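You operate a simulated robot arm through the tools that you are given. There is no shell and no other tool. Be economical: measure what you need, move in short steps, check, and stop when the job is done.

You are at the controls of a simulated two-armed robot. One attempt, no reset.

## Task
Put the long dark wedge on the top of the green bench away on the middle board of the tall rack. Take the long pale wedge and put it on the card with a blue frame. Pick up the blue cone with one hand, pass it to the other hand and put it on the top of the pale table. Open the drawer of the raddle bench, take the grey hook from the inside of the raddle bench drawer and leave it in the small teal tub and shut the drawer again. Take the blue hook and leave it in the small grey tub. Take the large stone weight with a blue hook and leave it on top of the blue card. Put the wooden card labelled "fine" from the top of the small table on the bottom board of the tall shelf and the wooden card that says "medium" on the lower board of the swift table. Take the teal clip from the top of the green bench and leave it on the top of the small cabinet. Open the right cupboard door. Do these in any order. Set down upright: blue cone, teal clip.

Only the result counts: the job must be done as asked and must still hold three seconds after the hand-in. Knocking over, shifting, dropping, spilling or breaking anything else fails it.

## Robot
Two 7-joint arms with two-finger parallel grippers on one trunk, on a base that drives. Base frame: it is fixed to the floor where the robot stands at the start and does not move with it; the origin is under the middle of the robot, x ahead of it, y to its left, z up. Units: m, rad, N and s.
The left shoulder is at the start at [0.06, 0.189, 1.153], the right one opposite. With the tool pointing down near the work surface each hand reaches from about 0.1 to 0.46 m from the robot's upright axis, wherever it stands, measured 20 degrees to its own side. Places, roughly: blue card (9x12x4 cm) [3.8, -6.6, 1.2]; blue cone (8x9x17 cm) [-2.7, -2.1, 0.6]; blue hook (5x3x9 cm) [-3.4, -7.1, 0.8]; bottom board of the tall shelf [3.8, -7, 0.4]; card with a blue frame [-1.75, -1.75, 0.5]; drawer of the raddle bench [-3.5, -7, 0.7]; grey hook (5x3x9 cm) [-3.5, -6.9, 0.7]; large stone weight with a blue hoo (5x7x15 cm) [-0.5, -7.2, 0.6]; long dark wedge (4x9x4 cm) [0.6, 0.2, 0.8]; long pale wedge (4x9x4 cm) [-0.9, 0.2, 0.6]; lower board of the swift table [3.6, -2.3, 0.2]; middle board of the tall rack [-1.3, 0.3, 0.6]; right cupboard door [-5.7, -1.8, 0.4]; small grey tub (39x22x10 cm) [-4.7, -7.4, 0.6]; small teal tub (39x22x10 cm) [-5.1, -7.4, 0.6]; teal clip (3x6x6 cm) [3.2, 0.2, 0.8]; top of the pale table [-4.9, -0.1, 0.8]; top of the small cabinet (24x24 cm) [3.6, -1.1, 0.74]; wooden card [3.75, -6, 0.75]. Payload 3.43 kg a hand.
The TCP of each hand is the grasp point between the finger pads, 0.03 m short of the fingertips. In the tool frame z runs along the fingers and y along their closing line. The gripper opens to 0.094 m. The fingers are 0.028 m wide and 0.01 m thick; the gripper's body (0.05 by 0.096 m) begins 0.055 m behind the TCP.
Orientation is that of the tool frame in the base frame, as a unit quaternion [x, y, z, w]. With the fingers straight down and closing along the base's y, the tool's x points along the base's -x, its y along +y and its z along -z.

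## Interface
- The arms move only by the tool play_rows. It takes "left_commands", "right_commands" or both (then of equal length, played together; a hand with none holds still); each is one flat list of numbers, 6 for each row, row after row: the shift along the base's x, y, z in m, then the turn, a rotation vector about the base's x, y, z in rad. In form: [dx, dy, dz, rx, ry, rz, dx, dy, dz, rx, ry, rz, ...]. A call has 1 to 20 rows; each row shifts and turns the commanded pose from where the row before left it. "left_gripper" and "right_gripper" are, for a hand that has rows, the closure, from 0 (fully open) to 1 (shut), set as the call begins (left out, the last holds). Each row takes 0.2 s and may step no farther than 0.05 m and 0.15 rad from the row before; otherwise, or with a gripper value out of range, the whole call is refused. A pose out of reach is approached as far as the arm can. The call stops where the force on the tool passes 40 N (or 10 N more than at its start, if that is more) or the arm is blocked; 0.2 s more then pass. Each finger travels about 0.153 m/s and halts on what it meets, pressing with about 26 N; the grip force reading is that of the motor and also rises with nothing between the fingers. The clock runs only during rows and for 0.2 s after the last one: add rows that do not move to give the fingers time. It gives the time, the measured TCP pose, the force on the tool (base axes), the opening and the grip force at its end, in the units of the frame above (readings bear some noise), with the torque about the TCP (base axes, N m) and any sound that the robot's microphone picked up, and new pictures: "show" is both (left out), scene, wrist or none (wrist: the cameras of the hands that moved).
- Cameras (640 x 400 px; columns grow to the right, rows downward): "scene" is now at [-0.0555, 0.0569, 1.6794]; the picture's right is [1.00, -0.07, -0.00], its down [-0.07, -0.93, -0.36] and it looks along [0.03, 0.36, -0.93] (base axes); focal length 266 px, centre (320, 200). "left" rides on the left gripper at [0.076, -0.014, -0.102] in its tool frame; the picture's right is [0.18, 0.98, 0.00], its down [-0.75, 0.14, -0.64] and it looks along [-0.63, 0.12, 0.77] (tool axes); focal length 243 px, centre (320, 200). "right" rides on the right gripper at [0.076, 0.014, -0.103] in its tool frame; the picture's right is [-0.18, 0.98, 0.00], its down [-0.75, -0.14, -0.64] and it looks along [-0.63, -0.12, 0.77] (tool axes); focal length 243 px, centre (320, 200). There is no depth. A picture from a camera that has moved, and an enlarged one, comes with that camera's place and axes in the base frame and with its lens.
- move_column(by): slides the trunk up (or, below 0, down) by that many m; the arms and the scene camera ride with it, the base frame stays. It gives what a move gives, with no picture.
- drive_base(legs): drives the robot by 1 to 6 legs, each [ahead, left, turn to the left] in m, m and rad, along the robot's own axes; the way and the turn of a leg run together, so that a leg with both is an arc; at most 1.5 m and 3.142 rad a leg. The arms and the cameras ride along, it lands a little off, and it stops where it bumps. It gives what a move gives, and a new picture of the scene camera.
- pan_tilt(pan, tilt): turns the head with the scene camera to pan (to the left, within 1.501 rad either way) and tilt (down, from -0.506 to 1.204), counted from straight ahead of the robot. It gives what a move gives, and a new picture of the scene camera.
- zoom(camera, box): a new picture of the part [left, top, right, bottom] of that camera's present view, enlarged. The clock stands still meanwhile.
- finish_job(): hands the job in; it is judged then, once.

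Work in short steps. Places have to be worked out from the pictures, the camera data and where the tool is seen: move nearer, look again, correct. Check each grasp and each placing, and mend what went wrong. You have 546 turns and 360 pictures in all, those below and enlarged ones among them. Open the grippers and draw the arms clear of the work before you hand the job in, unless the task says otherwise.

The tools are called as a command line: name --argument value ..., lists and objects as JSON in quotes. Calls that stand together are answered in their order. play_rows: Moves the arms, as the interface text tells. Its arguments: {"type":"object","properties":{"left_commands":{"type":"array"},"left_gripper":{"type":"number"},"right_commands":{"type":"array"},"right_gripper":{"type":"number"},"show":{"type":"string","enum":["both","scene","wrist","none"]}},"required":[]} The other tools are called the same way: move_column (by) slides the trunk up or down; drive_base (legs) drives the base; pan_tilt (pan, tilt) turns the head that bears the scene camera; zoom (camera, box) takes an enlarged picture of a part of a camera's view; finish_job () hands the job in.

At the start:

```text
clock: 0.0
left_eef_pos: [0.2288, 0.3437, 1.0025]
left_tcp_rot: [0.0, 1.0, 0.0, 0.0]
left_wrist_force: [0.3, 0.3, 0.0]
left_moment: [-0.01, 0.0, 0.0]
left_opening: 0.0941
left_finger_force: 0.0
right_eef_pos: [0.3463, 0.047, 0.9957]
right_tcp_rot: [0.001, 1.0, 0.0, 0.0]
right_wrist_force: [0.2, -0.9, 0.4]
right_moment: [0.0, 0.04, 0.01]
right_opening: 0.0941
right_finger_force: 0.1
trunk travel left (down, up): [-0.825, 0.165]
robot x, y, heading: [-0.0026, -0.0009, 0.006]
head pan, tilt: [1.499, 1.201]
```

scene: 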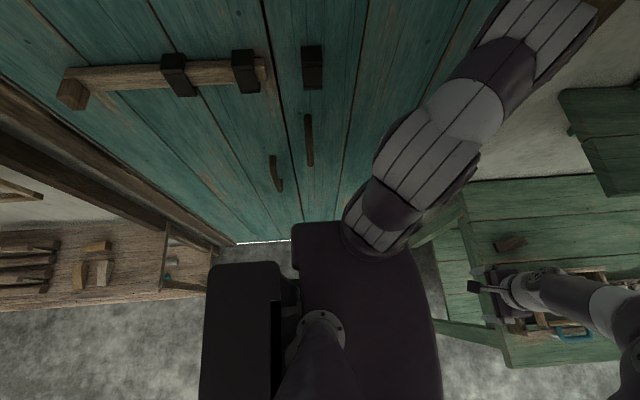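
right: 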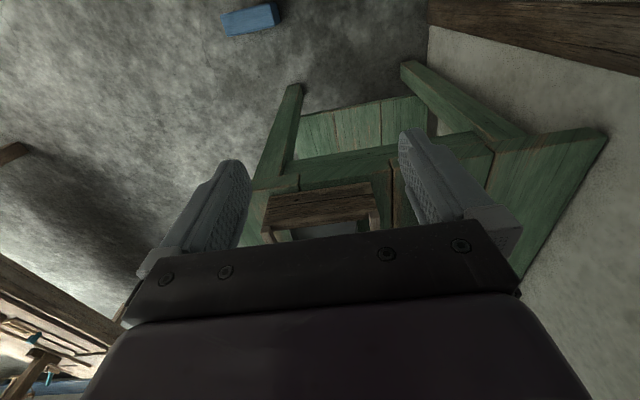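
left: 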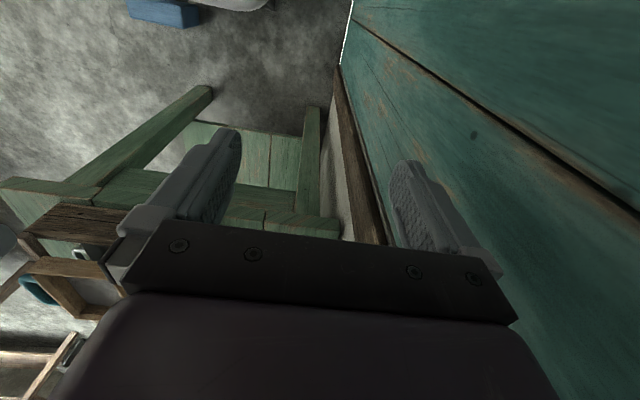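

The head looks left at a door; a green bench lies ahead. I turn the head ahead to see the bench with the dark wedge.

pan_tilt --pan 0.2 --tilt 0.7

pan_tilt --pan -0.9 --tilt 0.3

```text
clock: 1.5
left_eef_pos: [0.2278, 0.3444, 1.002]
left_tcp_rot: [0.0, 1.0, 0.0, 0.0]
left_wrist_force: [-0.5, 0.4, 0.1]
left_moment: [-0.02, -0.02, -0.03]
left_opening: 0.0939
left_finger_force: 0.1
right_eef_pos: [0.3467, 0.049, 0.9962]
right_tcp_rot: [0.0, 1.0, 0.0, 0.0]
right_wrist_force: [-0.3, -0.9, -1.2]
right_moment: [-0.01, -0.01, 0.02]
right_opening: 0.0943
right_finger_force: 0.2
trunk travel left (down, up): [-0.825, 0.165]
robot x, y, heading: [0.0005, 0.001, -0.003]
head pan, tilt: [0.201, 0.7]
camera scene: at [0.0237, 0.0182, 1.7153], right [0.2, -0.98, 0.0], down [-0.63, -0.13, -0.76], along [0.75, 0.15, -0.64], focal length 266 px, centre (320, 200)
```

scene: 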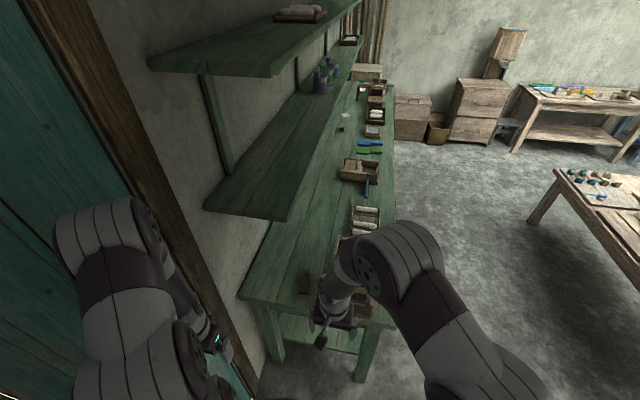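

```text
clock: 2.8
left_eef_pos: [0.2285, 0.3454, 1.0021]
left_tcp_rot: [0.0, 1.0, 0.0, -0.001]
left_wrist_force: [0.4, 0.1, 0.2]
left_moment: [-0.03, 0.02, 0.0]
left_opening: 0.094
left_finger_force: 0.1
right_eef_pos: [0.3471, 0.0489, 0.9961]
right_tcp_rot: [0.0, 1.0, 0.0, 0.0]
right_wrist_force: [-0.2, -0.2, 0.0]
right_moment: [-0.02, -0.04, 0.02]
right_opening: 0.094
right_finger_force: 0.1
trunk travel left (down, up): [-0.825, 0.165]
robot x, y, heading: [-0.0027, 0.0016, 0.005]
head pan, tilt: [-0.901, 0.3]
camera scene: at [-0.0014, -0.072, 1.7515], right [-0.78, -0.62, 0.0], down [-0.18, 0.23, -0.96], along [0.59, -0.75, -0.3], focal length 266 px, centre (320, 200)
```

scene: 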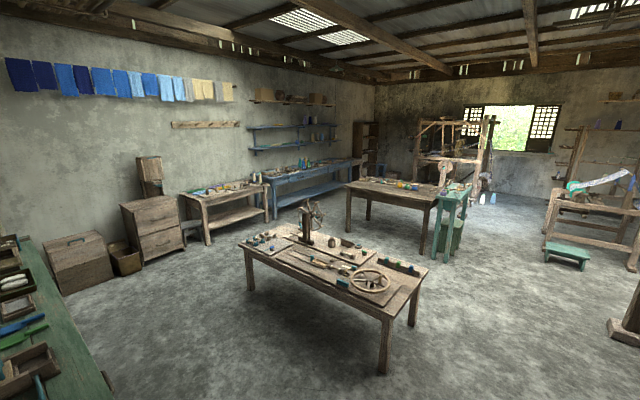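

A big cluttered workshop. I look the other way too for driving lanes.

pan_tilt --pan -1.5 --tilt 0.4

drive_base --legs '[[0, -0.15, 0]]'

pan_tilt --pan 0.4 --tilt 1.0

```text
clock: 3.8
left_eef_pos: [0.2282, 0.3443, 1.0028]
left_tcp_rot: [0.001, 1.0, 0.0, 0.0]
left_wrist_force: [-0.3, 0.2, 0.0]
left_moment: [0.02, 0.01, -0.01]
left_opening: 0.0941
left_finger_force: 0.0
right_eef_pos: [0.3468, 0.0481, 0.9949]
right_tcp_rot: [-0.001, 1.0, 0.0, -0.001]
right_wrist_force: [0.0, 0.1, 0.1]
right_moment: [-0.02, 0.0, -0.05]
right_opening: 0.094
right_finger_force: 0.0
trunk travel left (down, up): [-0.825, 0.165]
robot x, y, heading: [-0.0005, -0.0004, -0.005]
head pan, tilt: [-1.499, 0.4]
camera scene: at [-0.0528, -0.0912, 1.7422], right [-1.0, -0.07, 0.0], down [-0.03, 0.39, -0.92], along [0.07, -0.92, -0.39], focal length 266 px, centre (320, 200)
```

scene: 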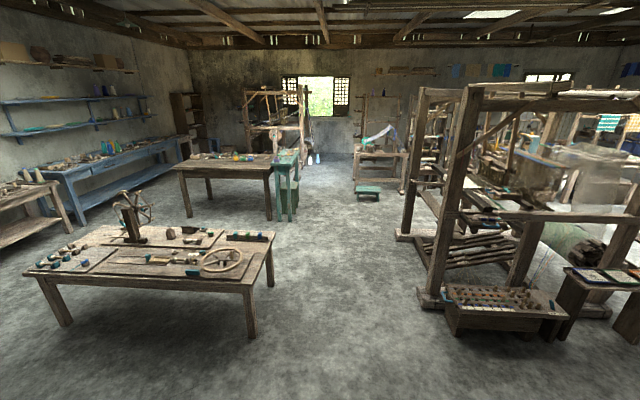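

```text
clock: 5.2
left_eef_pos: [0.2275, 0.1939, 1.0027]
left_tcp_rot: [0.0, 1.0, -0.001, 0.0]
left_wrist_force: [-0.2, -0.2, -0.3]
left_moment: [-0.02, 0.01, 0.0]
left_opening: 0.0941
left_finger_force: 0.1
right_eef_pos: [0.3459, -0.1006, 0.9952]
right_tcp_rot: [-0.002, 1.0, -0.001, -0.001]
right_wrist_force: [-0.2, -0.3, -0.1]
right_moment: [0.0, 0.0, 0.01]
right_opening: 0.0941
right_finger_force: 0.0
trunk travel left (down, up): [-0.825, 0.165]
robot x, y, heading: [-0.0024, -0.152, 0.002]
head pan, tilt: [-1.499, 0.4]
camera scene: at [-0.0527, -0.2406, 1.7423], right [-1.0, -0.07, 0.0], down [-0.03, 0.39, -0.92], along [0.07, -0.92, -0.39], focal length 266 px, centre (320, 200)
```

scene: 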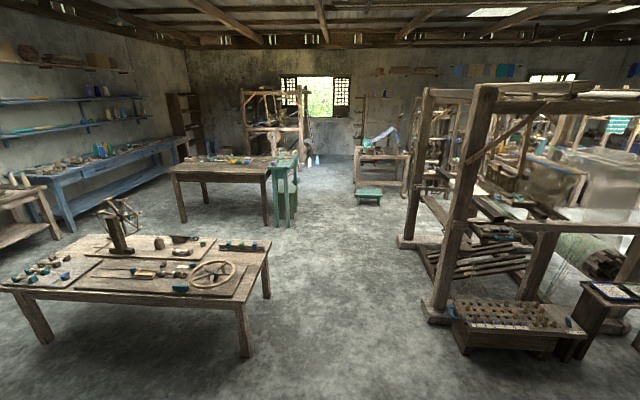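

```text
clock: 7.0
left_eef_pos: [0.228, 0.192, 1.0018]
left_tcp_rot: [-0.002, 1.0, 0.0, 0.0]
left_wrist_force: [-0.6, -0.4, 0.1]
left_moment: [-0.01, -0.02, 0.0]
left_opening: 0.0938
left_finger_force: 0.1
right_eef_pos: [0.3458, -0.1037, 0.9959]
right_tcp_rot: [-0.001, 1.0, 0.0, 0.0]
right_wrist_force: [0.7, 1.4, 0.1]
right_moment: [0.01, -0.02, 0.01]
right_opening: 0.0942
right_finger_force: 0.0
trunk travel left (down, up): [-0.825, 0.165]
robot x, y, heading: [0.0009, -0.152, 0.005]
head pan, tilt: [0.4, 1.0]
camera scene: at [0.0047, -0.1235, 1.692], right [0.39, -0.92, 0.0], down [-0.78, -0.33, -0.54], along [0.5, 0.21, -0.84], focal length 266 px, centre (320, 200)
```

scene: 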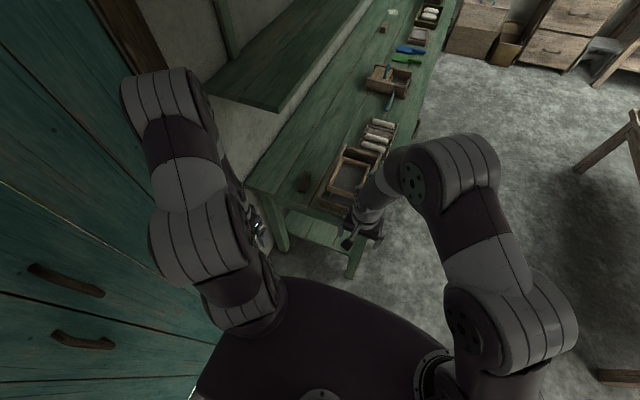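

The wedge computes to about (0.60, 0.20). I zoom in to see its orientation.

zoom --camera "scene" --box '[240, 130, 400, 230]'

```text
4.00 times, centred on (320, 180) of scene
camera zoom: at [0.0047, -0.1235, 1.692], right [0.39, -0.92, 0.0], down [-0.78, -0.33, -0.54], along [0.5, 0.21, -0.84], focal length 1064 px, centre (320, 280)
```

zoom: 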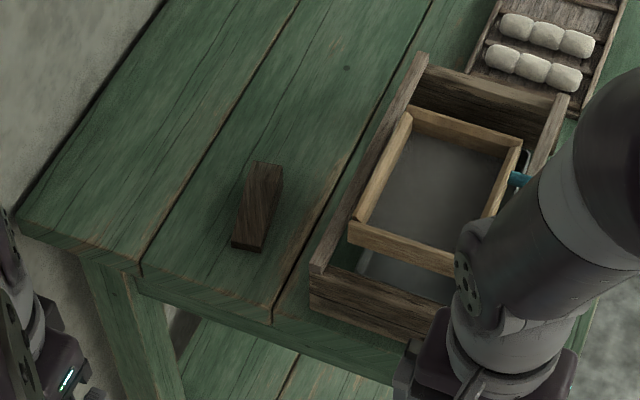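

The wedge lies with its long axis nearly along x at about (0.60,0.20), bench edge x≈0.49. I move the right hand aside, then drive a little closer so the left hand can pick it.

play_rows --right_commands '[-0.03, -0.05, 0.02, 0, 0, 0, -0.03, -0.05, 0.02, 0, 0, 0, -0.02, -0.05, 0.01, 0, 0, 0, 0, -0.05, 0, 0, 0, 0]' --show "none"

drive_base --legs '[[0.12, 0.18, 0]]'

```text
refused: row 1 steps farther than a row can; nothing moved
```

```text
clock: 8.0
left_eef_pos: [0.2495, 0.2253, 1.0028]
left_tcp_rot: [0.0, 1.0, 0.0, 0.0]
left_wrist_force: [0.1, 0.9, -0.1]
left_moment: [-0.03, -0.02, 0.03]
left_opening: 0.0941
left_finger_force: 0.0
right_eef_pos: [0.369, -0.0702, 0.9955]
right_tcp_rot: [0.0, 1.0, 0.0, 0.0]
right_wrist_force: [0.5, 1.1, 0.0]
right_moment: [-0.02, -0.01, 0.04]
right_opening: 0.0939
right_finger_force: 0.0
trunk travel left (down, up): [-0.825, 0.165]
robot x, y, heading: [0.023, -0.1198, 0.002]
head pan, tilt: [0.4, 1.0]
stopped in leg 1: the robot was blocked; the commanded pose is now the measured one
camera scene: at [0.0274, -0.0893, 1.692], right [0.39, -0.92, 0.0], down [-0.78, -0.33, -0.54], along [0.5, 0.21, -0.84], focal length 266 px, centre (320, 200)
```

scene: 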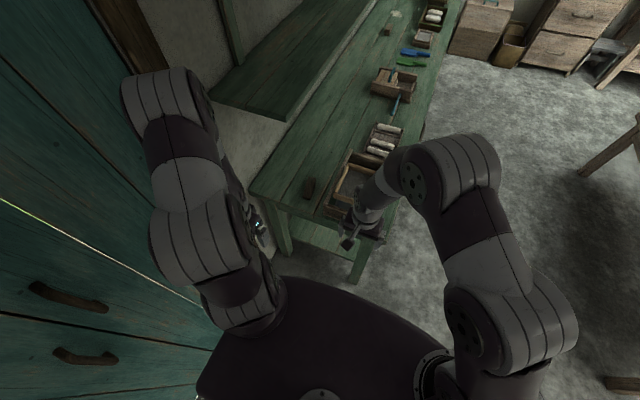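

Blocked with the front around x≈0.45. I back off slightly, move the right hand aside and try reaching the left hand over the wedge at height 1.0.

drive_base --legs '[[-0.02, 0.07, 0]]'

play_rows --right_commands '[0, -0.045, 0, 0, 0, 0, 0, -0.045, 0, 0, 0, 0, 0, -0.045, 0, 0, 0, 0, 0, -0.045, 0, 0, 0, 0, -0.04, 0, 0, 0, 0, 0, -0.04, 0, 0, 0, 0, 0, 0, 0, 0, 0, 0, 0]' --left_commands '[0.05, 0, 0, 0, 0, 0, 0.05, 0, 0, 0, 0, 0, 0.05, 0, 0, 0, 0, 0, 0.05, 0, 0, 0, 0, 0, 0.05, 0, 0, 0, 0, 0, 0.05, 0, 0, 0, 0, 0, 0.05, 0, 0, 0, 0, 0]'

```text
clock: 9.1
left_eef_pos: [0.2319, 0.2948, 1.0018]
left_tcp_rot: [0.0, 1.0, 0.001, 0.0]
left_wrist_force: [-0.5, -0.1, 0.7]
left_moment: [0.04, 0.03, 0.0]
left_opening: 0.0939
left_finger_force: 0.2
right_eef_pos: [0.3475, -0.0019, 0.9958]
right_tcp_rot: [0.001, 1.0, 0.001, 0.0]
right_wrist_force: [0.2, -0.7, 0.2]
right_moment: [0.02, -0.03, 0.0]
right_opening: 0.0941
right_finger_force: 0.0
trunk travel left (down, up): [-0.825, 0.165]
robot x, y, heading: [0.0037, -0.0477, 0.001]
head pan, tilt: [0.4, 1.0]
camera scene: at [0.0069, -0.0223, 1.6921], right [0.39, -0.92, 0.0], down [-0.78, -0.33, -0.54], along [0.5, 0.21, -0.84], focal length 266 px, centre (320, 200)
```

scene: 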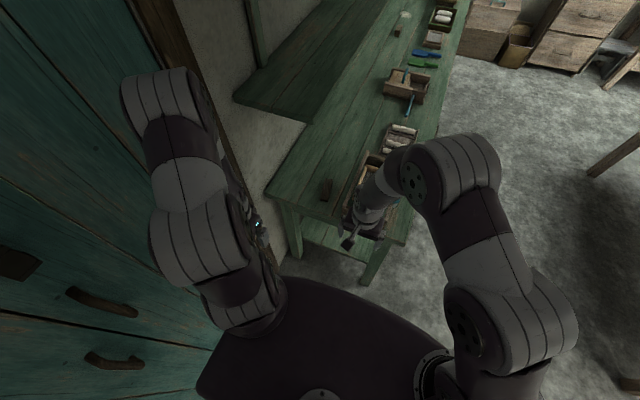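

```text
clock: 10.7
left_eef_pos: [0.4808, 0.3228, 1.0469]
left_tcp_rot: [-0.026, 0.996, 0.015, 0.079]
left_wrist_force: [-3.8, -1.9, -1.7]
left_moment: [0.11, -0.26, -0.01]
left_opening: 0.094
left_finger_force: 0.0
right_eef_pos: [0.2216, -0.1552, 1.0311]
right_tcp_rot: [0.011, 1.0, 0.006, 0.022]
right_wrist_force: [-0.9, -0.6, 4.3]
right_moment: [0.02, -0.02, -0.03]
right_opening: 0.0941
right_finger_force: 0.0
trunk travel left (down, up): [-0.825, 0.165]
robot x, y, heading: [-0.0089, -0.0299, 0.051]
head pan, tilt: [0.4, 1.0]
stopped in row 7 (left hand): the force on the tool passed its limit (the readings are from after the stop); the commanded pose is now the measured one
camera scene: at [-0.2052, -0.001, 1.6989], right [0.43, -0.9, 0.05], down [-0.69, -0.37, -0.63], along [0.58, 0.23, -0.78], focal length 266 px, centre (320, 200)
camera right: at [0.141, -0.1385, 1.1305], right [0.21, 0.98, 0.02], down [0.72, -0.17, 0.67], along [0.66, -0.12, -0.74], focal length 243 px, centre (320, 200)
camera left: at [0.392, 0.3016, 1.136], right [-0.23, 0.97, 0.0], down [0.64, 0.16, 0.76], along [0.74, 0.18, -0.65], focal length 243 px, centre (320, 200)
```

scene: 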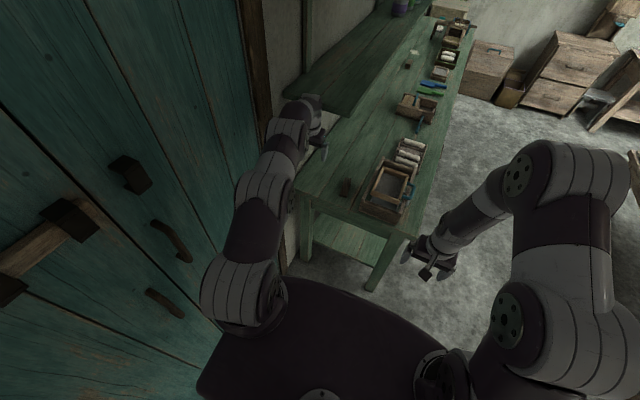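
right: 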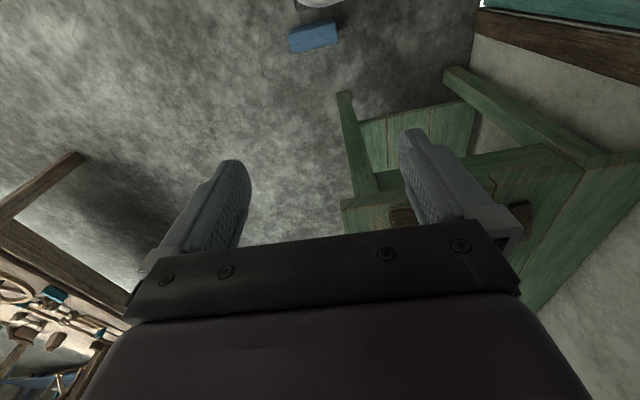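
left: 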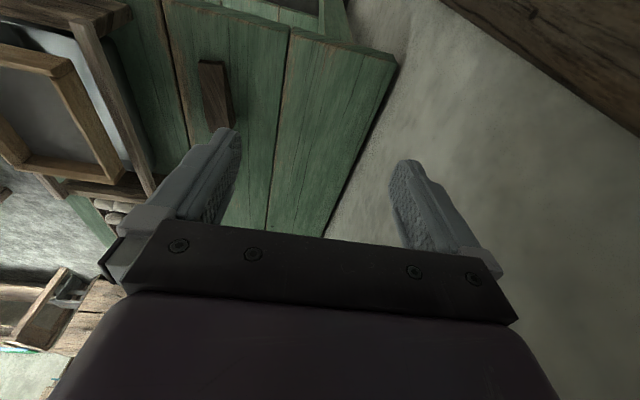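

The left arm pressed against the wall shelf's end and the robot rocked. I draw the left hand back and check.

play_rows --left_commands '[-0.04, 0, 0, 0, 0, 0, -0.04, 0, 0, 0, 0, 0, -0.04, 0, 0, 0, 0, 0, -0.03, 0, 0, 0, 0, 0, 0, 0, 0, 0, 0, 0, 0, 0, 0, 0, 0, 0]' --show "scene"

```text
clock: 11.1
left_eef_pos: [0.4889, 0.3774, 1.0619]
left_tcp_rot: [-0.069, 0.991, 0.046, 0.103]
left_wrist_force: [17.8, 26.6, 12.6]
left_moment: [-2.26, 1.54, -0.26]
left_opening: 0.0941
left_finger_force: 0.1
right_eef_pos: [0.2994, -0.1136, 1.0165]
right_tcp_rot: [-0.032, 0.999, 0.011, -0.003]
right_wrist_force: [2.6, -0.7, 0.4]
right_moment: [0.11, 0.24, -0.01]
right_opening: 0.0934
right_finger_force: 0.0
trunk travel left (down, up): [-0.825, 0.165]
robot x, y, heading: [-0.0211, 0.0037, 0.152]
head pan, tilt: [0.4, 1.0]
stopped in row 1 (left hand): the arm was blocked; the commanded pose is now the measured one
camera scene: at [-0.1763, -0.0148, 1.6968], right [0.52, -0.85, 0.02], down [-0.66, -0.42, -0.62], along [0.54, 0.31, -0.79], focal length 266 px, centre (320, 200)
```

scene: 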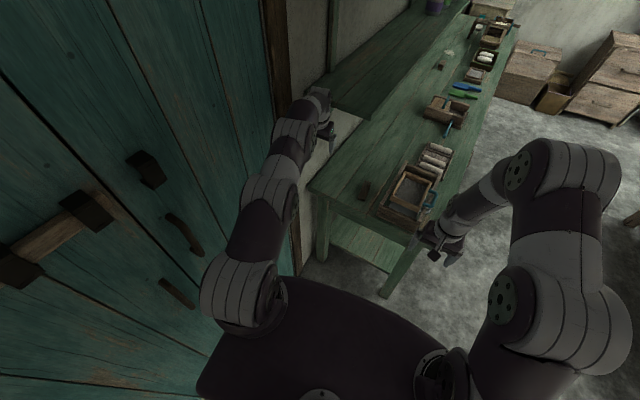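

The arm is against the wall/door frame. I move the base to the right, away from the wall.

drive_base --legs '[[0, -0.08, 0]]'

```text
clock: 11.8
left_eef_pos: [0.5205, 0.3879, 1.0199]
left_tcp_rot: [-0.073, 0.982, 0.058, 0.163]
left_wrist_force: [12.8, -20.4, -1.6]
left_moment: [0.08, 0.1, -0.8]
left_opening: 0.082
left_finger_force: 0.1
right_eef_pos: [0.376, -0.0842, 1.0003]
right_tcp_rot: [-0.048, 0.997, 0.0, -0.055]
right_wrist_force: [1.1, -0.7, 0.1]
right_moment: [0.06, 0.01, 0.03]
right_opening: 0.0939
right_finger_force: 0.1
trunk travel left (down, up): [-0.825, 0.165]
robot x, y, heading: [-0.0281, 0.0096, 0.191]
head pan, tilt: [0.4, 1.0]
stopped in leg 1: the force on the tool passed its limit (the readings are from after the stop); the commanded pose is now the measured one
camera scene: at [-0.1677, 0.0006, 1.6963], right [0.55, -0.83, 0.03], down [-0.65, -0.45, -0.61], along [0.52, 0.32, -0.79], focal length 266 px, centre (320, 200)
```

scene: 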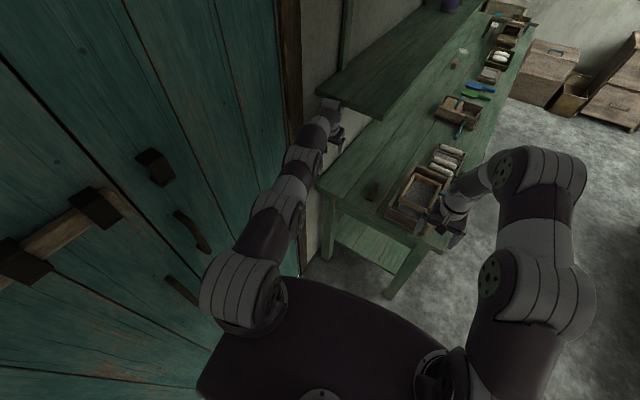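

The trunk seems tilted by the push. I hold still for a moment to see whether it settles.

play_rows --left_commands '[0, 0, 0, 0, 0, 0, 0, 0, 0, 0, 0, 0, 0, 0, 0, 0, 0, 0]' --show "both"

```text
clock: 12.1
left_eef_pos: [0.5583, 0.3905, 0.9408]
left_tcp_rot: [-0.068, 0.99, 0.045, 0.114]
left_wrist_force: [-27.8, -53.2, 32.5]
left_moment: [0.63, -0.13, 0.84]
left_opening: 0.0794
left_finger_force: 0.0
right_eef_pos: [0.4416, -0.0667, 0.959]
right_tcp_rot: [-0.045, 0.992, -0.016, -0.115]
right_wrist_force: [-2.1, 1.9, 2.8]
right_moment: [-0.07, -0.19, -0.01]
right_opening: 0.0941
right_finger_force: 0.1
trunk travel left (down, up): [-0.825, 0.165]
robot x, y, heading: [-0.0378, 0.0081, 0.182]
head pan, tilt: [0.4, 1.0]
stopped in row 1 (left hand): the arm was blocked; the commanded pose is now the measured one
camera scene: at [-0.0844, 0.0347, 1.6933], right [0.55, -0.84, 0.02], down [-0.69, -0.46, -0.56], along [0.48, 0.3, -0.83], focal length 266 px, centre (320, 200)
camera left: at [0.4642, 0.3552, 1.0207], right [-0.32, 0.95, 0.03], down [0.56, 0.16, 0.81], along [0.76, 0.27, -0.59], focal length 243 px, centre (320, 200)
```

scene: 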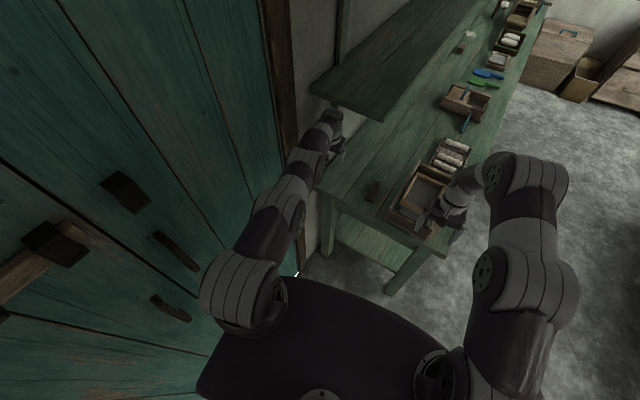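
left: 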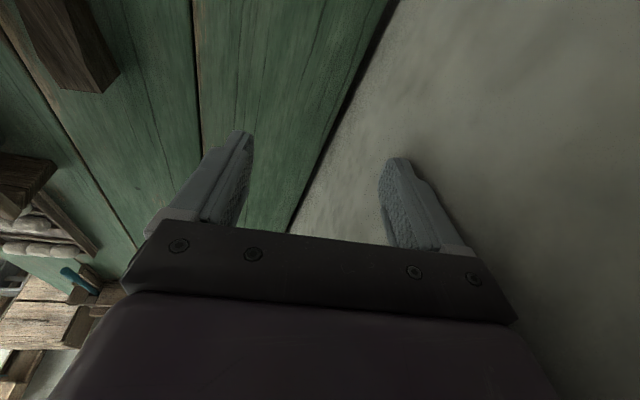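

The robot is rocking back upright; the left finger rubs the wall. I pull the left hand off the wall toward −y and lift the right one.

play_rows --left_commands '[0, -0.03, 0.02, 0, 0, 0, 0, -0.03, 0.02, 0, 0, 0, 0, -0.03, 0.02, 0, 0, 0]' --right_commands '[-0.02, -0.02, 0.02, 0, 0, 0, -0.02, -0.02, 0.02, 0, 0, 0, -0.02, -0.02, 0.02, 0, 0, 0]' --show "none"

```text
clock: 13.1
left_eef_pos: [0.5457, 0.3475, 0.9372]
left_tcp_rot: [-0.093, 0.994, 0.043, 0.047]
left_wrist_force: [0.5, -2.6, 4.8]
left_moment: [0.17, 0.12, 0.02]
left_opening: 0.0942
left_finger_force: 0.0
right_eef_pos: [0.3919, -0.1037, 1.0182]
right_tcp_rot: [-0.062, 0.993, -0.013, -0.102]
right_wrist_force: [0.0, -1.6, -0.4]
right_moment: [0.05, -0.01, 0.02]
right_opening: 0.0943
right_finger_force: 0.0
trunk travel left (down, up): [-0.825, 0.165]
robot x, y, heading: [-0.0291, 0.0166, 0.216]
head pan, tilt: [0.4, 1.0]
stopped in row 3 (left hand): the arm was blocked; the commanded pose is now the measured one
```

Forces are small now; the hand seems to be under the shelf. I pull it out along −y at constant height.

play_rows --left_commands '[0, -0.03, 0, 0, 0, 0, 0, -0.03, 0, 0, 0, 0, 0, -0.03, 0, 0, 0, 0, 0, -0.03, 0, 0, 0, 0]' --show "scene"

```text
clock: 14.1
left_eef_pos: [0.5436, 0.2356, 0.9394]
left_tcp_rot: [-0.092, 0.994, 0.04, 0.053]
left_wrist_force: [-0.1, 0.1, 0.7]
left_moment: [0.01, -0.01, 0.01]
left_opening: 0.0938
left_finger_force: 0.0
right_eef_pos: [0.3864, -0.0959, 1.0192]
right_tcp_rot: [-0.061, 0.993, -0.019, -0.099]
right_wrist_force: [-1.3, 0.7, -0.8]
right_moment: [0.05, -0.01, -0.01]
right_opening: 0.094
right_finger_force: 0.1
trunk travel left (down, up): [-0.825, 0.165]
robot x, y, heading: [-0.0281, 0.0175, 0.215]
head pan, tilt: [0.4, 1.0]
camera scene: at [-0.042, 0.0643, 1.6912], right [0.57, -0.82, 0.01], down [-0.68, -0.49, -0.54], along [0.45, 0.3, -0.84], focal length 266 px, centre (320, 200)
```

scene: 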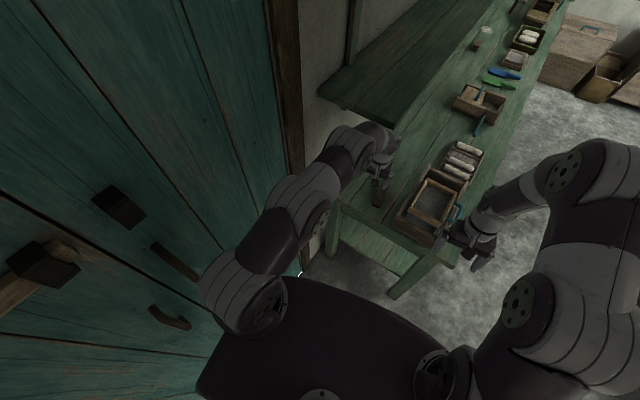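

Free and upright again. I level the tool (turn (−0.09,0.10,0)) and go above the wedge at about (0.60,0.20), looking through the wrist camera.

play_rows --left_commands '[0.018, -0.012, 0, -0.045, 0.049, 0, 0.018, -0.012, 0, -0.044, 0.049, 0, 0.018, -0.012, 0, 0, 0, 0, 0, 0, 0, 0, 0, 0]' --show "wrist"

```text
clock: 15.3
left_eef_pos: [0.5488, 0.2083, 0.9268]
left_tcp_rot: [-0.093, 0.995, 0.017, -0.001]
left_wrist_force: [2.8, -1.4, 0.3]
left_moment: [0.13, 0.19, 0.04]
left_opening: 0.0941
left_finger_force: 0.1
left hand out of reach, approached as far as the arm can: row 2, 3
right_eef_pos: [0.3934, -0.1038, 1.0145]
right_tcp_rot: [-0.065, 0.993, -0.012, -0.102]
right_wrist_force: [1.9, -1.1, -0.3]
right_moment: [0.08, 0.15, 0.0]
right_opening: 0.0938
right_finger_force: 0.0
trunk travel left (down, up): [-0.825, 0.165]
robot x, y, heading: [-0.0258, 0.0142, 0.22]
head pan, tilt: [0.4, 1.0]
stopped in row 4 (left hand): the arm was blocked; the commanded pose is now the measured one
camera left: at [0.477, 0.1768, 1.0297], right [-0.36, 0.93, 0.03], down [0.72, 0.26, 0.65], along [0.59, 0.26, -0.76], focal length 243 px, centre (320, 200)
```

left: 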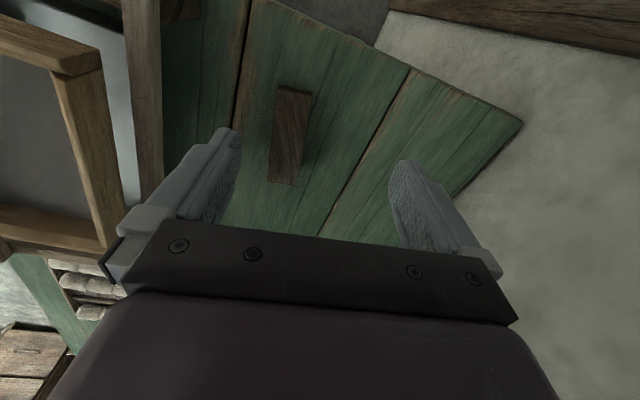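

At the reach limit (0.55). I look down to judge how far the base can still go forward.

pan_tilt --pan -0.2 --tilt 1.2

```text
clock: 16.3
left_eef_pos: [0.5506, 0.2083, 0.9296]
left_tcp_rot: [-0.092, 0.996, 0.017, 0.001]
left_wrist_force: [-0.4, -0.6, -0.4]
left_moment: [0.04, 0.0, -0.04]
left_opening: 0.094
left_finger_force: 0.1
right_eef_pos: [0.3924, -0.1024, 1.0149]
right_tcp_rot: [-0.064, 0.993, -0.013, -0.101]
right_wrist_force: [0.3, 0.1, -0.8]
right_moment: [0.02, -0.01, -0.02]
right_opening: 0.094
right_finger_force: 0.0
trunk travel left (down, up): [-0.825, 0.165]
robot x, y, heading: [-0.0285, 0.019, 0.216]
head pan, tilt: [-0.201, 1.201]
camera scene: at [-0.0338, 0.0074, 1.6792], right [0.02, -1.0, 0.0], down [-0.93, -0.02, -0.37], along [0.36, 0.01, -0.93], focal length 266 px, centre (320, 200)
```

scene: 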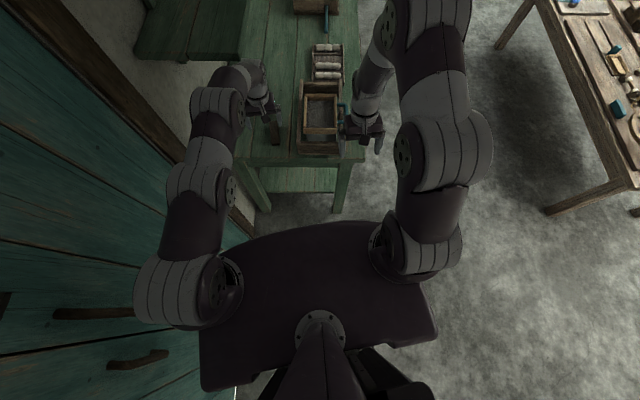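

The torso hides the base, so rather than driving I tilt the fingers forward by ~0.5 rad to gain reach, and partially close the gripper for clearance.

play_rows --left_commands '[0, 0, 0, 0.025, -0.12, 0, 0, 0, 0, 0.025, -0.12, 0, 0, 0, 0, 0.025, -0.12, 0, 0.01, 0, -0.01, 0.025, -0.12, 0, 0.015, -0.003, -0.02, 0, 0, 0, 0.015, -0.002, -0.02, 0, 0, 0]' --left_gripper 0.2 --show "wrist"

```text
clock: 17.7
left_eef_pos: [0.597, 0.2036, 0.8831]
left_tcp_rot: [-0.093, 0.964, 0.043, 0.247]
left_wrist_force: [-0.1, 0.1, 0.1]
left_moment: [0.02, 0.0, 0.0]
left_opening: 0.0751
left_finger_force: 0.0
right_eef_pos: [0.3965, -0.1032, 1.0132]
right_tcp_rot: [-0.063, 0.993, -0.013, -0.103]
right_wrist_force: [-0.2, 0.9, 0.0]
right_moment: [0.02, -0.06, 0.01]
right_opening: 0.0938
right_finger_force: 0.2
trunk travel left (down, up): [-0.825, 0.165]
robot x, y, heading: [-0.0275, 0.0169, 0.221]
head pan, tilt: [-0.201, 1.201]
camera left: at [0.4875, 0.1645, 0.935], right [-0.35, 0.93, -0.05], down [0.32, 0.17, 0.93], along [0.88, 0.31, -0.36], focal length 243 px, centre (320, 200)
```

left: 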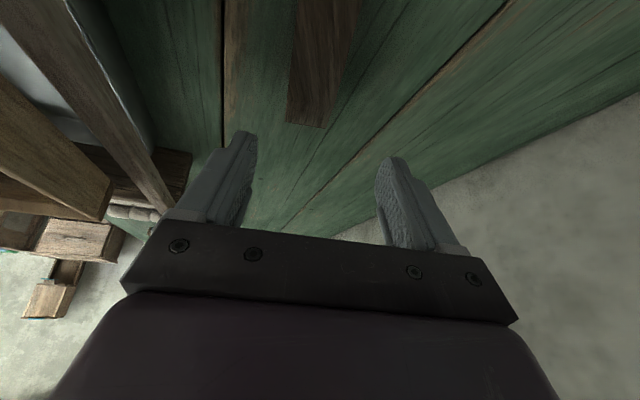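

The wrist picture agrees: wedge spans x≈0.55–0.65 at y≈0.20, between the fingers. I descend to z≈0.815.

play_rows --left_commands '[0, -0.003, -0.03, 0, 0, 0, 0, 0, -0.03, 0, 0, 0, 0, 0, -0.01, 0, 0, 0, 0, 0, 0, 0, 0, 0]' --show "wrist"

```text
clock: 18.7
left_eef_pos: [0.5969, 0.2001, 0.8156]
left_tcp_rot: [-0.092, 0.963, 0.042, 0.249]
left_wrist_force: [-2.3, 0.0, 3.1]
left_moment: [-0.17, 0.04, -0.12]
left_opening: 0.0753
left_finger_force: 0.0
right_eef_pos: [0.3929, -0.1046, 1.0149]
right_tcp_rot: [-0.063, 0.993, -0.013, -0.103]
right_wrist_force: [0.6, 0.2, 0.6]
right_moment: [0.0, 0.0, 0.01]
right_opening: 0.0938
right_finger_force: 0.1
trunk travel left (down, up): [-0.825, 0.165]
robot x, y, heading: [-0.0229, 0.017, 0.215]
head pan, tilt: [-0.201, 1.201]
camera left: at [0.4865, 0.1598, 0.8661], right [-0.35, 0.93, -0.05], down [0.32, 0.17, 0.93], along [0.88, 0.31, -0.36], focal length 243 px, centre (320, 200)
```

left: 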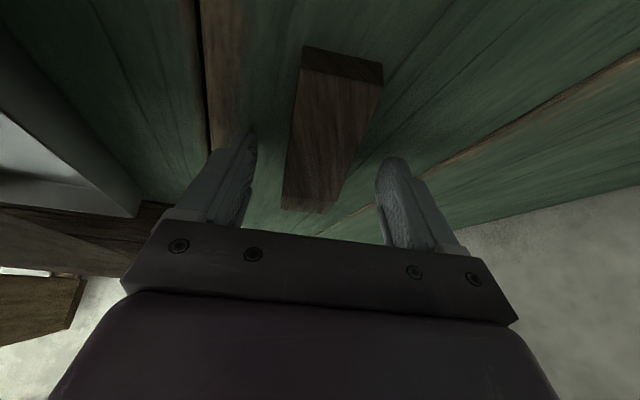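

Wedge sits between the pads and there is slight contact with the bench. I raise 3 mm and close.

play_rows --left_commands '[0, 0, 0.002, 0, 0, 0, 0, 0, 0, 0, 0, 0, 0, 0, 0, 0, 0, 0]' --left_gripper 1.0 --show "none"

play_rows --left_commands '[0, 0, 0.02, 0, 0, 0, 0, 0, 0.03, 0, 0, 0, 0, 0, 0.03, 0, 0, 0, 0, 0, 0.03, 0, 0, 0]' --show "wrist"

```text
clock: 19.5
left_eef_pos: [0.5977, 0.1994, 0.8157]
left_tcp_rot: [-0.093, 0.963, 0.043, 0.248]
left_wrist_force: [-1.4, 1.4, 0.3]
left_moment: [-0.05, -0.03, 0.02]
left_opening: 0.035
left_finger_force: 25.9
right_eef_pos: [0.3958, -0.1039, 1.0137]
right_tcp_rot: [-0.063, 0.993, -0.013, -0.103]
right_wrist_force: [-0.6, 0.3, -0.1]
right_moment: [0.0, 0.0, 0.03]
right_opening: 0.0938
right_finger_force: 0.0
trunk travel left (down, up): [-0.825, 0.165]
robot x, y, heading: [-0.0265, 0.0184, 0.217]
head pan, tilt: [-0.201, 1.201]
```

```text
clock: 20.5
left_eef_pos: [0.595, 0.2009, 0.9231]
left_tcp_rot: [-0.092, 0.963, 0.043, 0.248]
left_wrist_force: [0.1, 0.7, -0.2]
left_moment: [0.01, -0.01, -0.02]
left_opening: 0.0308
left_finger_force: 24.0
right_eef_pos: [0.394, -0.1041, 1.0138]
right_tcp_rot: [-0.062, 0.993, -0.012, -0.102]
right_wrist_force: [0.0, -0.1, 0.7]
right_moment: [-0.03, 0.02, -0.01]
right_opening: 0.0941
right_finger_force: 0.2
trunk travel left (down, up): [-0.825, 0.165]
robot x, y, heading: [-0.0278, 0.0181, 0.212]
head pan, tilt: [-0.201, 1.201]
camera left: at [0.4851, 0.1607, 0.9751], right [-0.35, 0.93, -0.05], down [0.32, 0.17, 0.93], along [0.88, 0.31, -0.36], focal length 243 px, centre (320, 200)
```

left: 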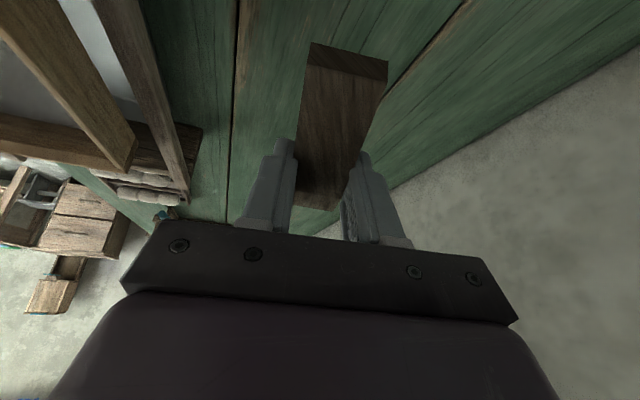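

Wedge is held (opening 0.031). I draw the left hand back close to the body and level it, then drive back.

play_rows --left_commands '[-0.04, 0, 0.02, 0, 0, 0, -0.045, 0, 0.01, 0, 0, 0, -0.045, 0, 0.01, 0, 0, 0, -0.045, 0, 0, -0.025, 0.12, 0, -0.045, 0, 0, -0.025, 0.12, 0, -0.04, 0, 0, -0.025, 0.12, 0, -0.02, 0, 0, -0.025, 0.12, 0]' --show "none"

drive_base --legs '[[-0.1, -0.3, 0], [-0.1, -0.5, 0]]'

```text
clock: 22.1
left_eef_pos: [0.3146, 0.1998, 0.9643]
left_tcp_rot: [-0.092, 0.996, 0.017, 0.005]
left_wrist_force: [-0.5, 0.3, -0.4]
left_moment: [-0.03, 0.03, 0.02]
left_opening: 0.0313
left_finger_force: 26.5
right_eef_pos: [0.3948, -0.1042, 1.0141]
right_tcp_rot: [-0.063, 0.993, -0.013, -0.103]
right_wrist_force: [0.5, 0.2, 0.0]
right_moment: [-0.06, -0.02, -0.02]
right_opening: 0.0938
right_finger_force: 0.0
trunk travel left (down, up): [-0.825, 0.165]
robot x, y, heading: [-0.028, 0.0157, 0.215]
head pan, tilt: [-0.201, 1.201]
```

```text
clock: 26.8
left_eef_pos: [0.2935, -0.6281, 0.964]
left_tcp_rot: [-0.093, 0.996, 0.017, 0.006]
left_wrist_force: [-0.9, 0.4, -0.3]
left_moment: [0.0, 0.0, 0.0]
left_opening: 0.0313
left_finger_force: 26.2
right_eef_pos: [0.3738, -0.9322, 1.0157]
right_tcp_rot: [-0.064, 0.993, -0.013, -0.103]
right_wrist_force: [-0.6, -0.6, 0.4]
right_moment: [0.0, 0.01, 0.05]
right_opening: 0.0941
right_finger_force: 0.1
trunk travel left (down, up): [-0.825, 0.165]
robot x, y, heading: [-0.052, -0.8146, 0.219]
head pan, tilt: [-0.201, 1.201]
camera scene: at [-0.0508, -0.8227, 1.6794], right [0.02, -1.0, 0.0], down [-0.93, -0.02, -0.36], along [0.36, 0.01, -0.93], focal length 266 px, centre (320, 200)
```

scene: 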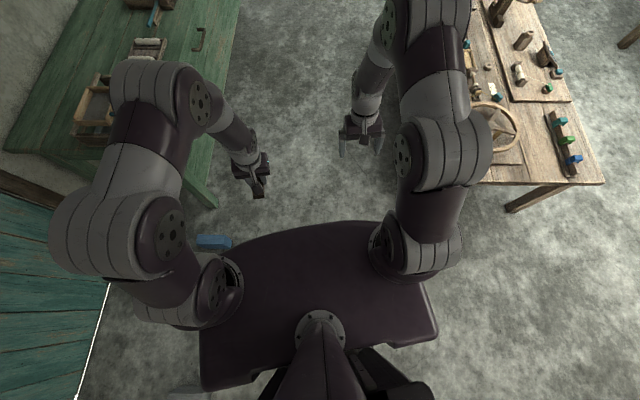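

A blue box lies on the floor near (0.3,−0.15) — probably what I bumped. I look at it closely.

pan_tilt --pan 0.7 --tilt 1.0

```text
clock: 28.0
left_eef_pos: [0.2928, -0.6289, 0.9641]
left_tcp_rot: [-0.092, 0.996, 0.016, 0.006]
left_wrist_force: [0.7, -0.1, -0.2]
left_moment: [-0.03, -0.04, -0.03]
left_opening: 0.0312
left_finger_force: 26.0
right_eef_pos: [0.375, -0.9332, 1.0134]
right_tcp_rot: [-0.064, 0.992, -0.013, -0.104]
right_wrist_force: [0.2, 0.3, 0.1]
right_moment: [-0.02, 0.01, -0.02]
right_opening: 0.0939
right_finger_force: 0.1
trunk travel left (down, up): [-0.825, 0.165]
robot x, y, heading: [-0.0493, -0.815, 0.219]
head pan, tilt: [0.7, 1.0]
camera scene: at [-0.0643, -0.7691, 1.692], right [0.79, -0.61, 0.0], down [-0.51, -0.67, -0.54], along [0.33, 0.43, -0.84], focal length 266 px, centre (320, 200)
```

scene: 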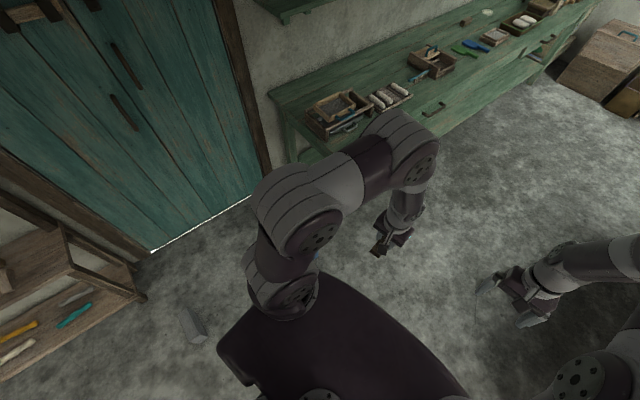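

Another grey block is on the floor near (−0.52,−0.13). I drive to about (−0.95,−0.9), facing the wall (+y), then look at the box and at the rack.

drive_base --legs '[[-0.9, 0.1, 0], [0, 0, 1.35]]'

pan_tilt --pan -1.1 --tilt 0.8

pan_tilt --pan 0.1 --tilt 0.8

```text
clock: 36.0
left_eef_pos: [-1.0386, -0.5319, 0.9652]
left_tcp_rot: [-0.691, 0.723, 0.017, -0.006]
left_wrist_force: [-0.1, 0.3, -0.2]
left_moment: [0.02, -0.02, -0.02]
left_opening: 0.0313
left_finger_force: 26.4
right_eef_pos: [-0.7244, -0.5225, 1.0141]
right_tcp_rot: [-0.667, 0.738, -0.074, -0.073]
right_wrist_force: [-0.5, -0.5, 0.1]
right_moment: [-0.01, -0.03, -0.02]
right_opening: 0.094
right_finger_force: 0.1
trunk travel left (down, up): [-0.825, 0.165]
robot x, y, heading: [-0.9369, -0.9079, 1.554]
head pan, tilt: [0.7, 1.0]
camera scene: at [-0.9831, -0.9117, 1.692], right [0.77, 0.63, 0.0], down [0.53, -0.65, -0.54], along [-0.34, 0.42, -0.84], focal length 266 px, centre (320, 200)
```

scene: 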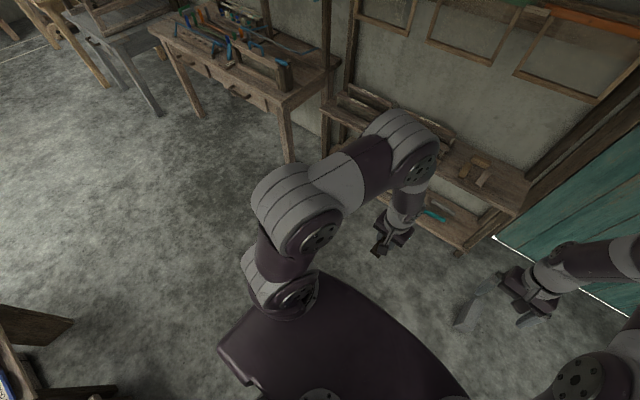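

```text
clock: 37.8
left_eef_pos: [-1.0389, -0.5321, 0.9643]
left_tcp_rot: [-0.691, 0.723, 0.017, -0.006]
left_wrist_force: [-0.9, -0.5, -0.7]
left_moment: [-0.05, 0.02, -0.02]
left_opening: 0.0309
left_finger_force: 26.2
right_eef_pos: [-0.7244, -0.5227, 1.0134]
right_tcp_rot: [-0.666, 0.738, -0.075, -0.073]
right_wrist_force: [0.0, -1.1, -0.3]
right_moment: [0.03, 0.0, 0.01]
right_opening: 0.094
right_finger_force: 0.0
trunk travel left (down, up): [-0.825, 0.165]
robot x, y, heading: [-0.9379, -0.908, 1.558]
head pan, tilt: [-1.1, 0.799]
camera scene: at [-0.8666, -0.9298, 1.7071], right [0.44, -0.9, 0.0], down [-0.64, -0.32, -0.7], along [0.62, 0.31, -0.72], focal length 266 px, centre (320, 200)
```

scene: 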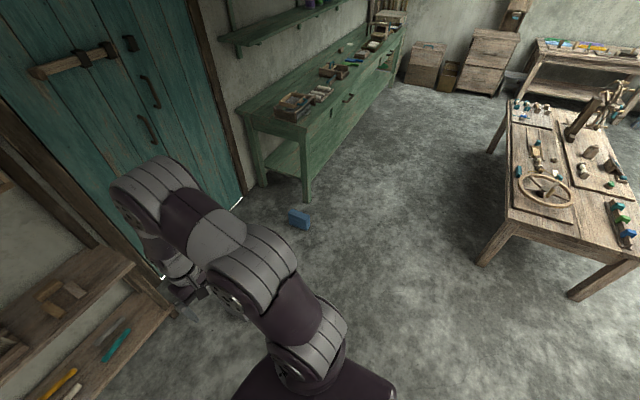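

```text
clock: 39.2
left_eef_pos: [-1.0384, -0.5323, 0.9626]
left_tcp_rot: [-0.691, 0.723, 0.016, -0.005]
left_wrist_force: [-0.4, -1.1, -0.2]
left_moment: [0.0, 0.02, -0.01]
left_opening: 0.031
left_finger_force: 26.2
right_eef_pos: [-0.7241, -0.5229, 1.0129]
right_tcp_rot: [-0.667, 0.738, -0.074, -0.073]
right_wrist_force: [-0.4, 0.4, -0.2]
right_moment: [0.0, -0.01, -0.02]
right_opening: 0.0942
right_finger_force: 0.1
trunk travel left (down, up): [-0.825, 0.165]
robot x, y, heading: [-0.9363, -0.9027, 1.558]
head pan, tilt: [0.099, 0.799]
camera scene: at [-0.9459, -0.8852, 1.7071], right [1.0, 0.09, 0.0], down [0.06, -0.71, -0.7], along [-0.06, 0.69, -0.72], focal length 266 px, centre (320, 200)
```

scene: 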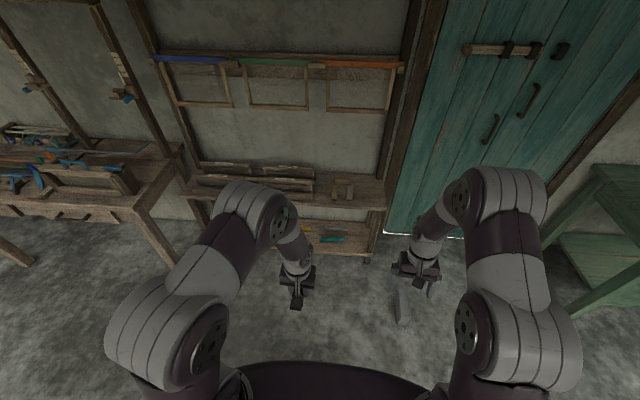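

I zoom on the blue block to judge whether I moved it; first re-aim the head.

pan_tilt --pan -1.1 --tilt 0.8

zoom --camera "scene" --box '[250, 180, 346, 240]'

```text
clock: 40.6
left_eef_pos: [-1.0401, -0.5321, 0.9636]
left_tcp_rot: [-0.691, 0.723, 0.017, -0.005]
left_wrist_force: [0.4, 0.0, -0.3]
left_moment: [0.01, -0.01, 0.0]
left_opening: 0.0311
left_finger_force: 26.1
right_eef_pos: [-0.7243, -0.5232, 1.0152]
right_tcp_rot: [-0.667, 0.738, -0.074, -0.072]
right_wrist_force: [0.0, -0.3, -0.1]
right_moment: [-0.01, 0.0, 0.0]
right_opening: 0.0937
right_finger_force: 0.0
trunk travel left (down, up): [-0.825, 0.165]
robot x, y, heading: [-0.9389, -0.906, 1.56]
head pan, tilt: [-1.1, 0.799]
camera scene: at [-0.8666, -0.9297, 1.7071], right [0.44, -0.9, 0.0], down [-0.64, -0.32, -0.7], along [0.62, 0.31, -0.72], focal length 266 px, centre (320, 200)
```

scene: 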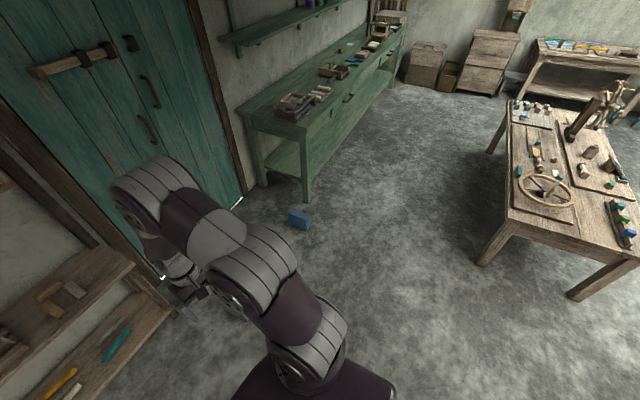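

```text
6.67 times, centred on (298, 210) of scene
camera zoom: at [-0.8666, -0.9297, 1.7071], right [0.44, -0.9, 0.0], down [-0.64, -0.32, -0.7], along [0.62, 0.31, -0.72], focal length 1773 px, centre (467, 133)
```

zoom: 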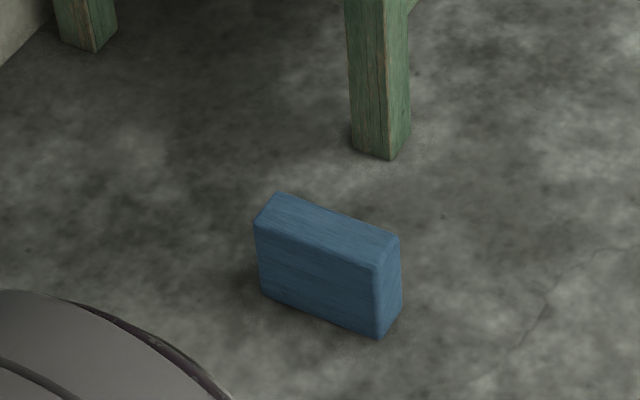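

The block looks square to the walls and within a couple cm of my first estimate; I leave it. Now I look at the rack.

pan_tilt --pan 0.05 --tilt 0.7

zoom --camera "scene" --box '[160, 130, 400, 280]'

```text
clock: 42.0
left_eef_pos: [-1.0386, -0.5318, 0.9633]
left_tcp_rot: [-0.691, 0.723, 0.016, -0.005]
left_wrist_force: [0.0, 0.7, -0.4]
left_moment: [0.04, 0.0, -0.02]
left_opening: 0.031
left_finger_force: 26.4
right_eef_pos: [-0.7246, -0.5226, 1.0135]
right_tcp_rot: [-0.667, 0.738, -0.073, -0.072]
right_wrist_force: [0.0, -0.4, -0.5]
right_moment: [0.02, -0.02, 0.02]
right_opening: 0.0938
right_finger_force: 0.0
trunk travel left (down, up): [-0.825, 0.165]
robot x, y, heading: [-0.9396, -0.9066, 1.563]
head pan, tilt: [0.051, 0.7]
camera scene: at [-0.9421, -0.8807, 1.7154], right [1.0, 0.04, 0.0], down [0.02, -0.64, -0.76], along [-0.03, 0.76, -0.64], focal length 266 px, centre (320, 200)
```

scene: 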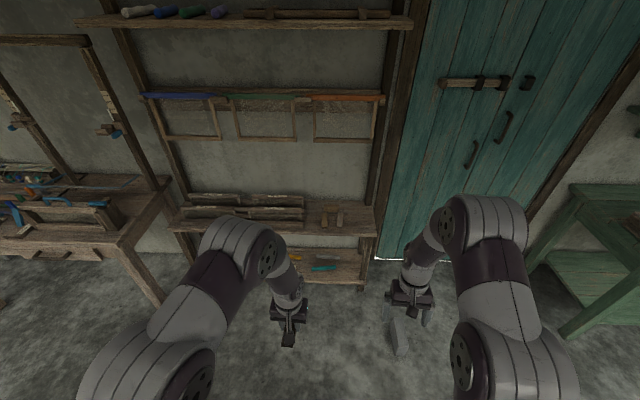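

```text
2.67 times, centred on (280, 205) of scene
camera zoom: at [-0.9421, -0.8807, 1.7154], right [1.0, 0.04, 0.0], down [0.02, -0.64, -0.76], along [-0.03, 0.76, -0.64], focal length 709 px, centre (427, 187)
```

zoom: 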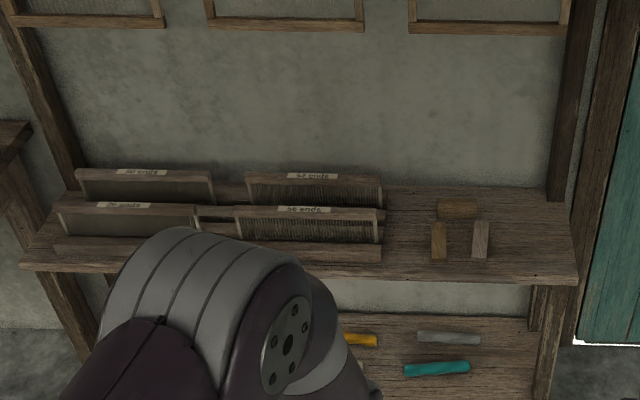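

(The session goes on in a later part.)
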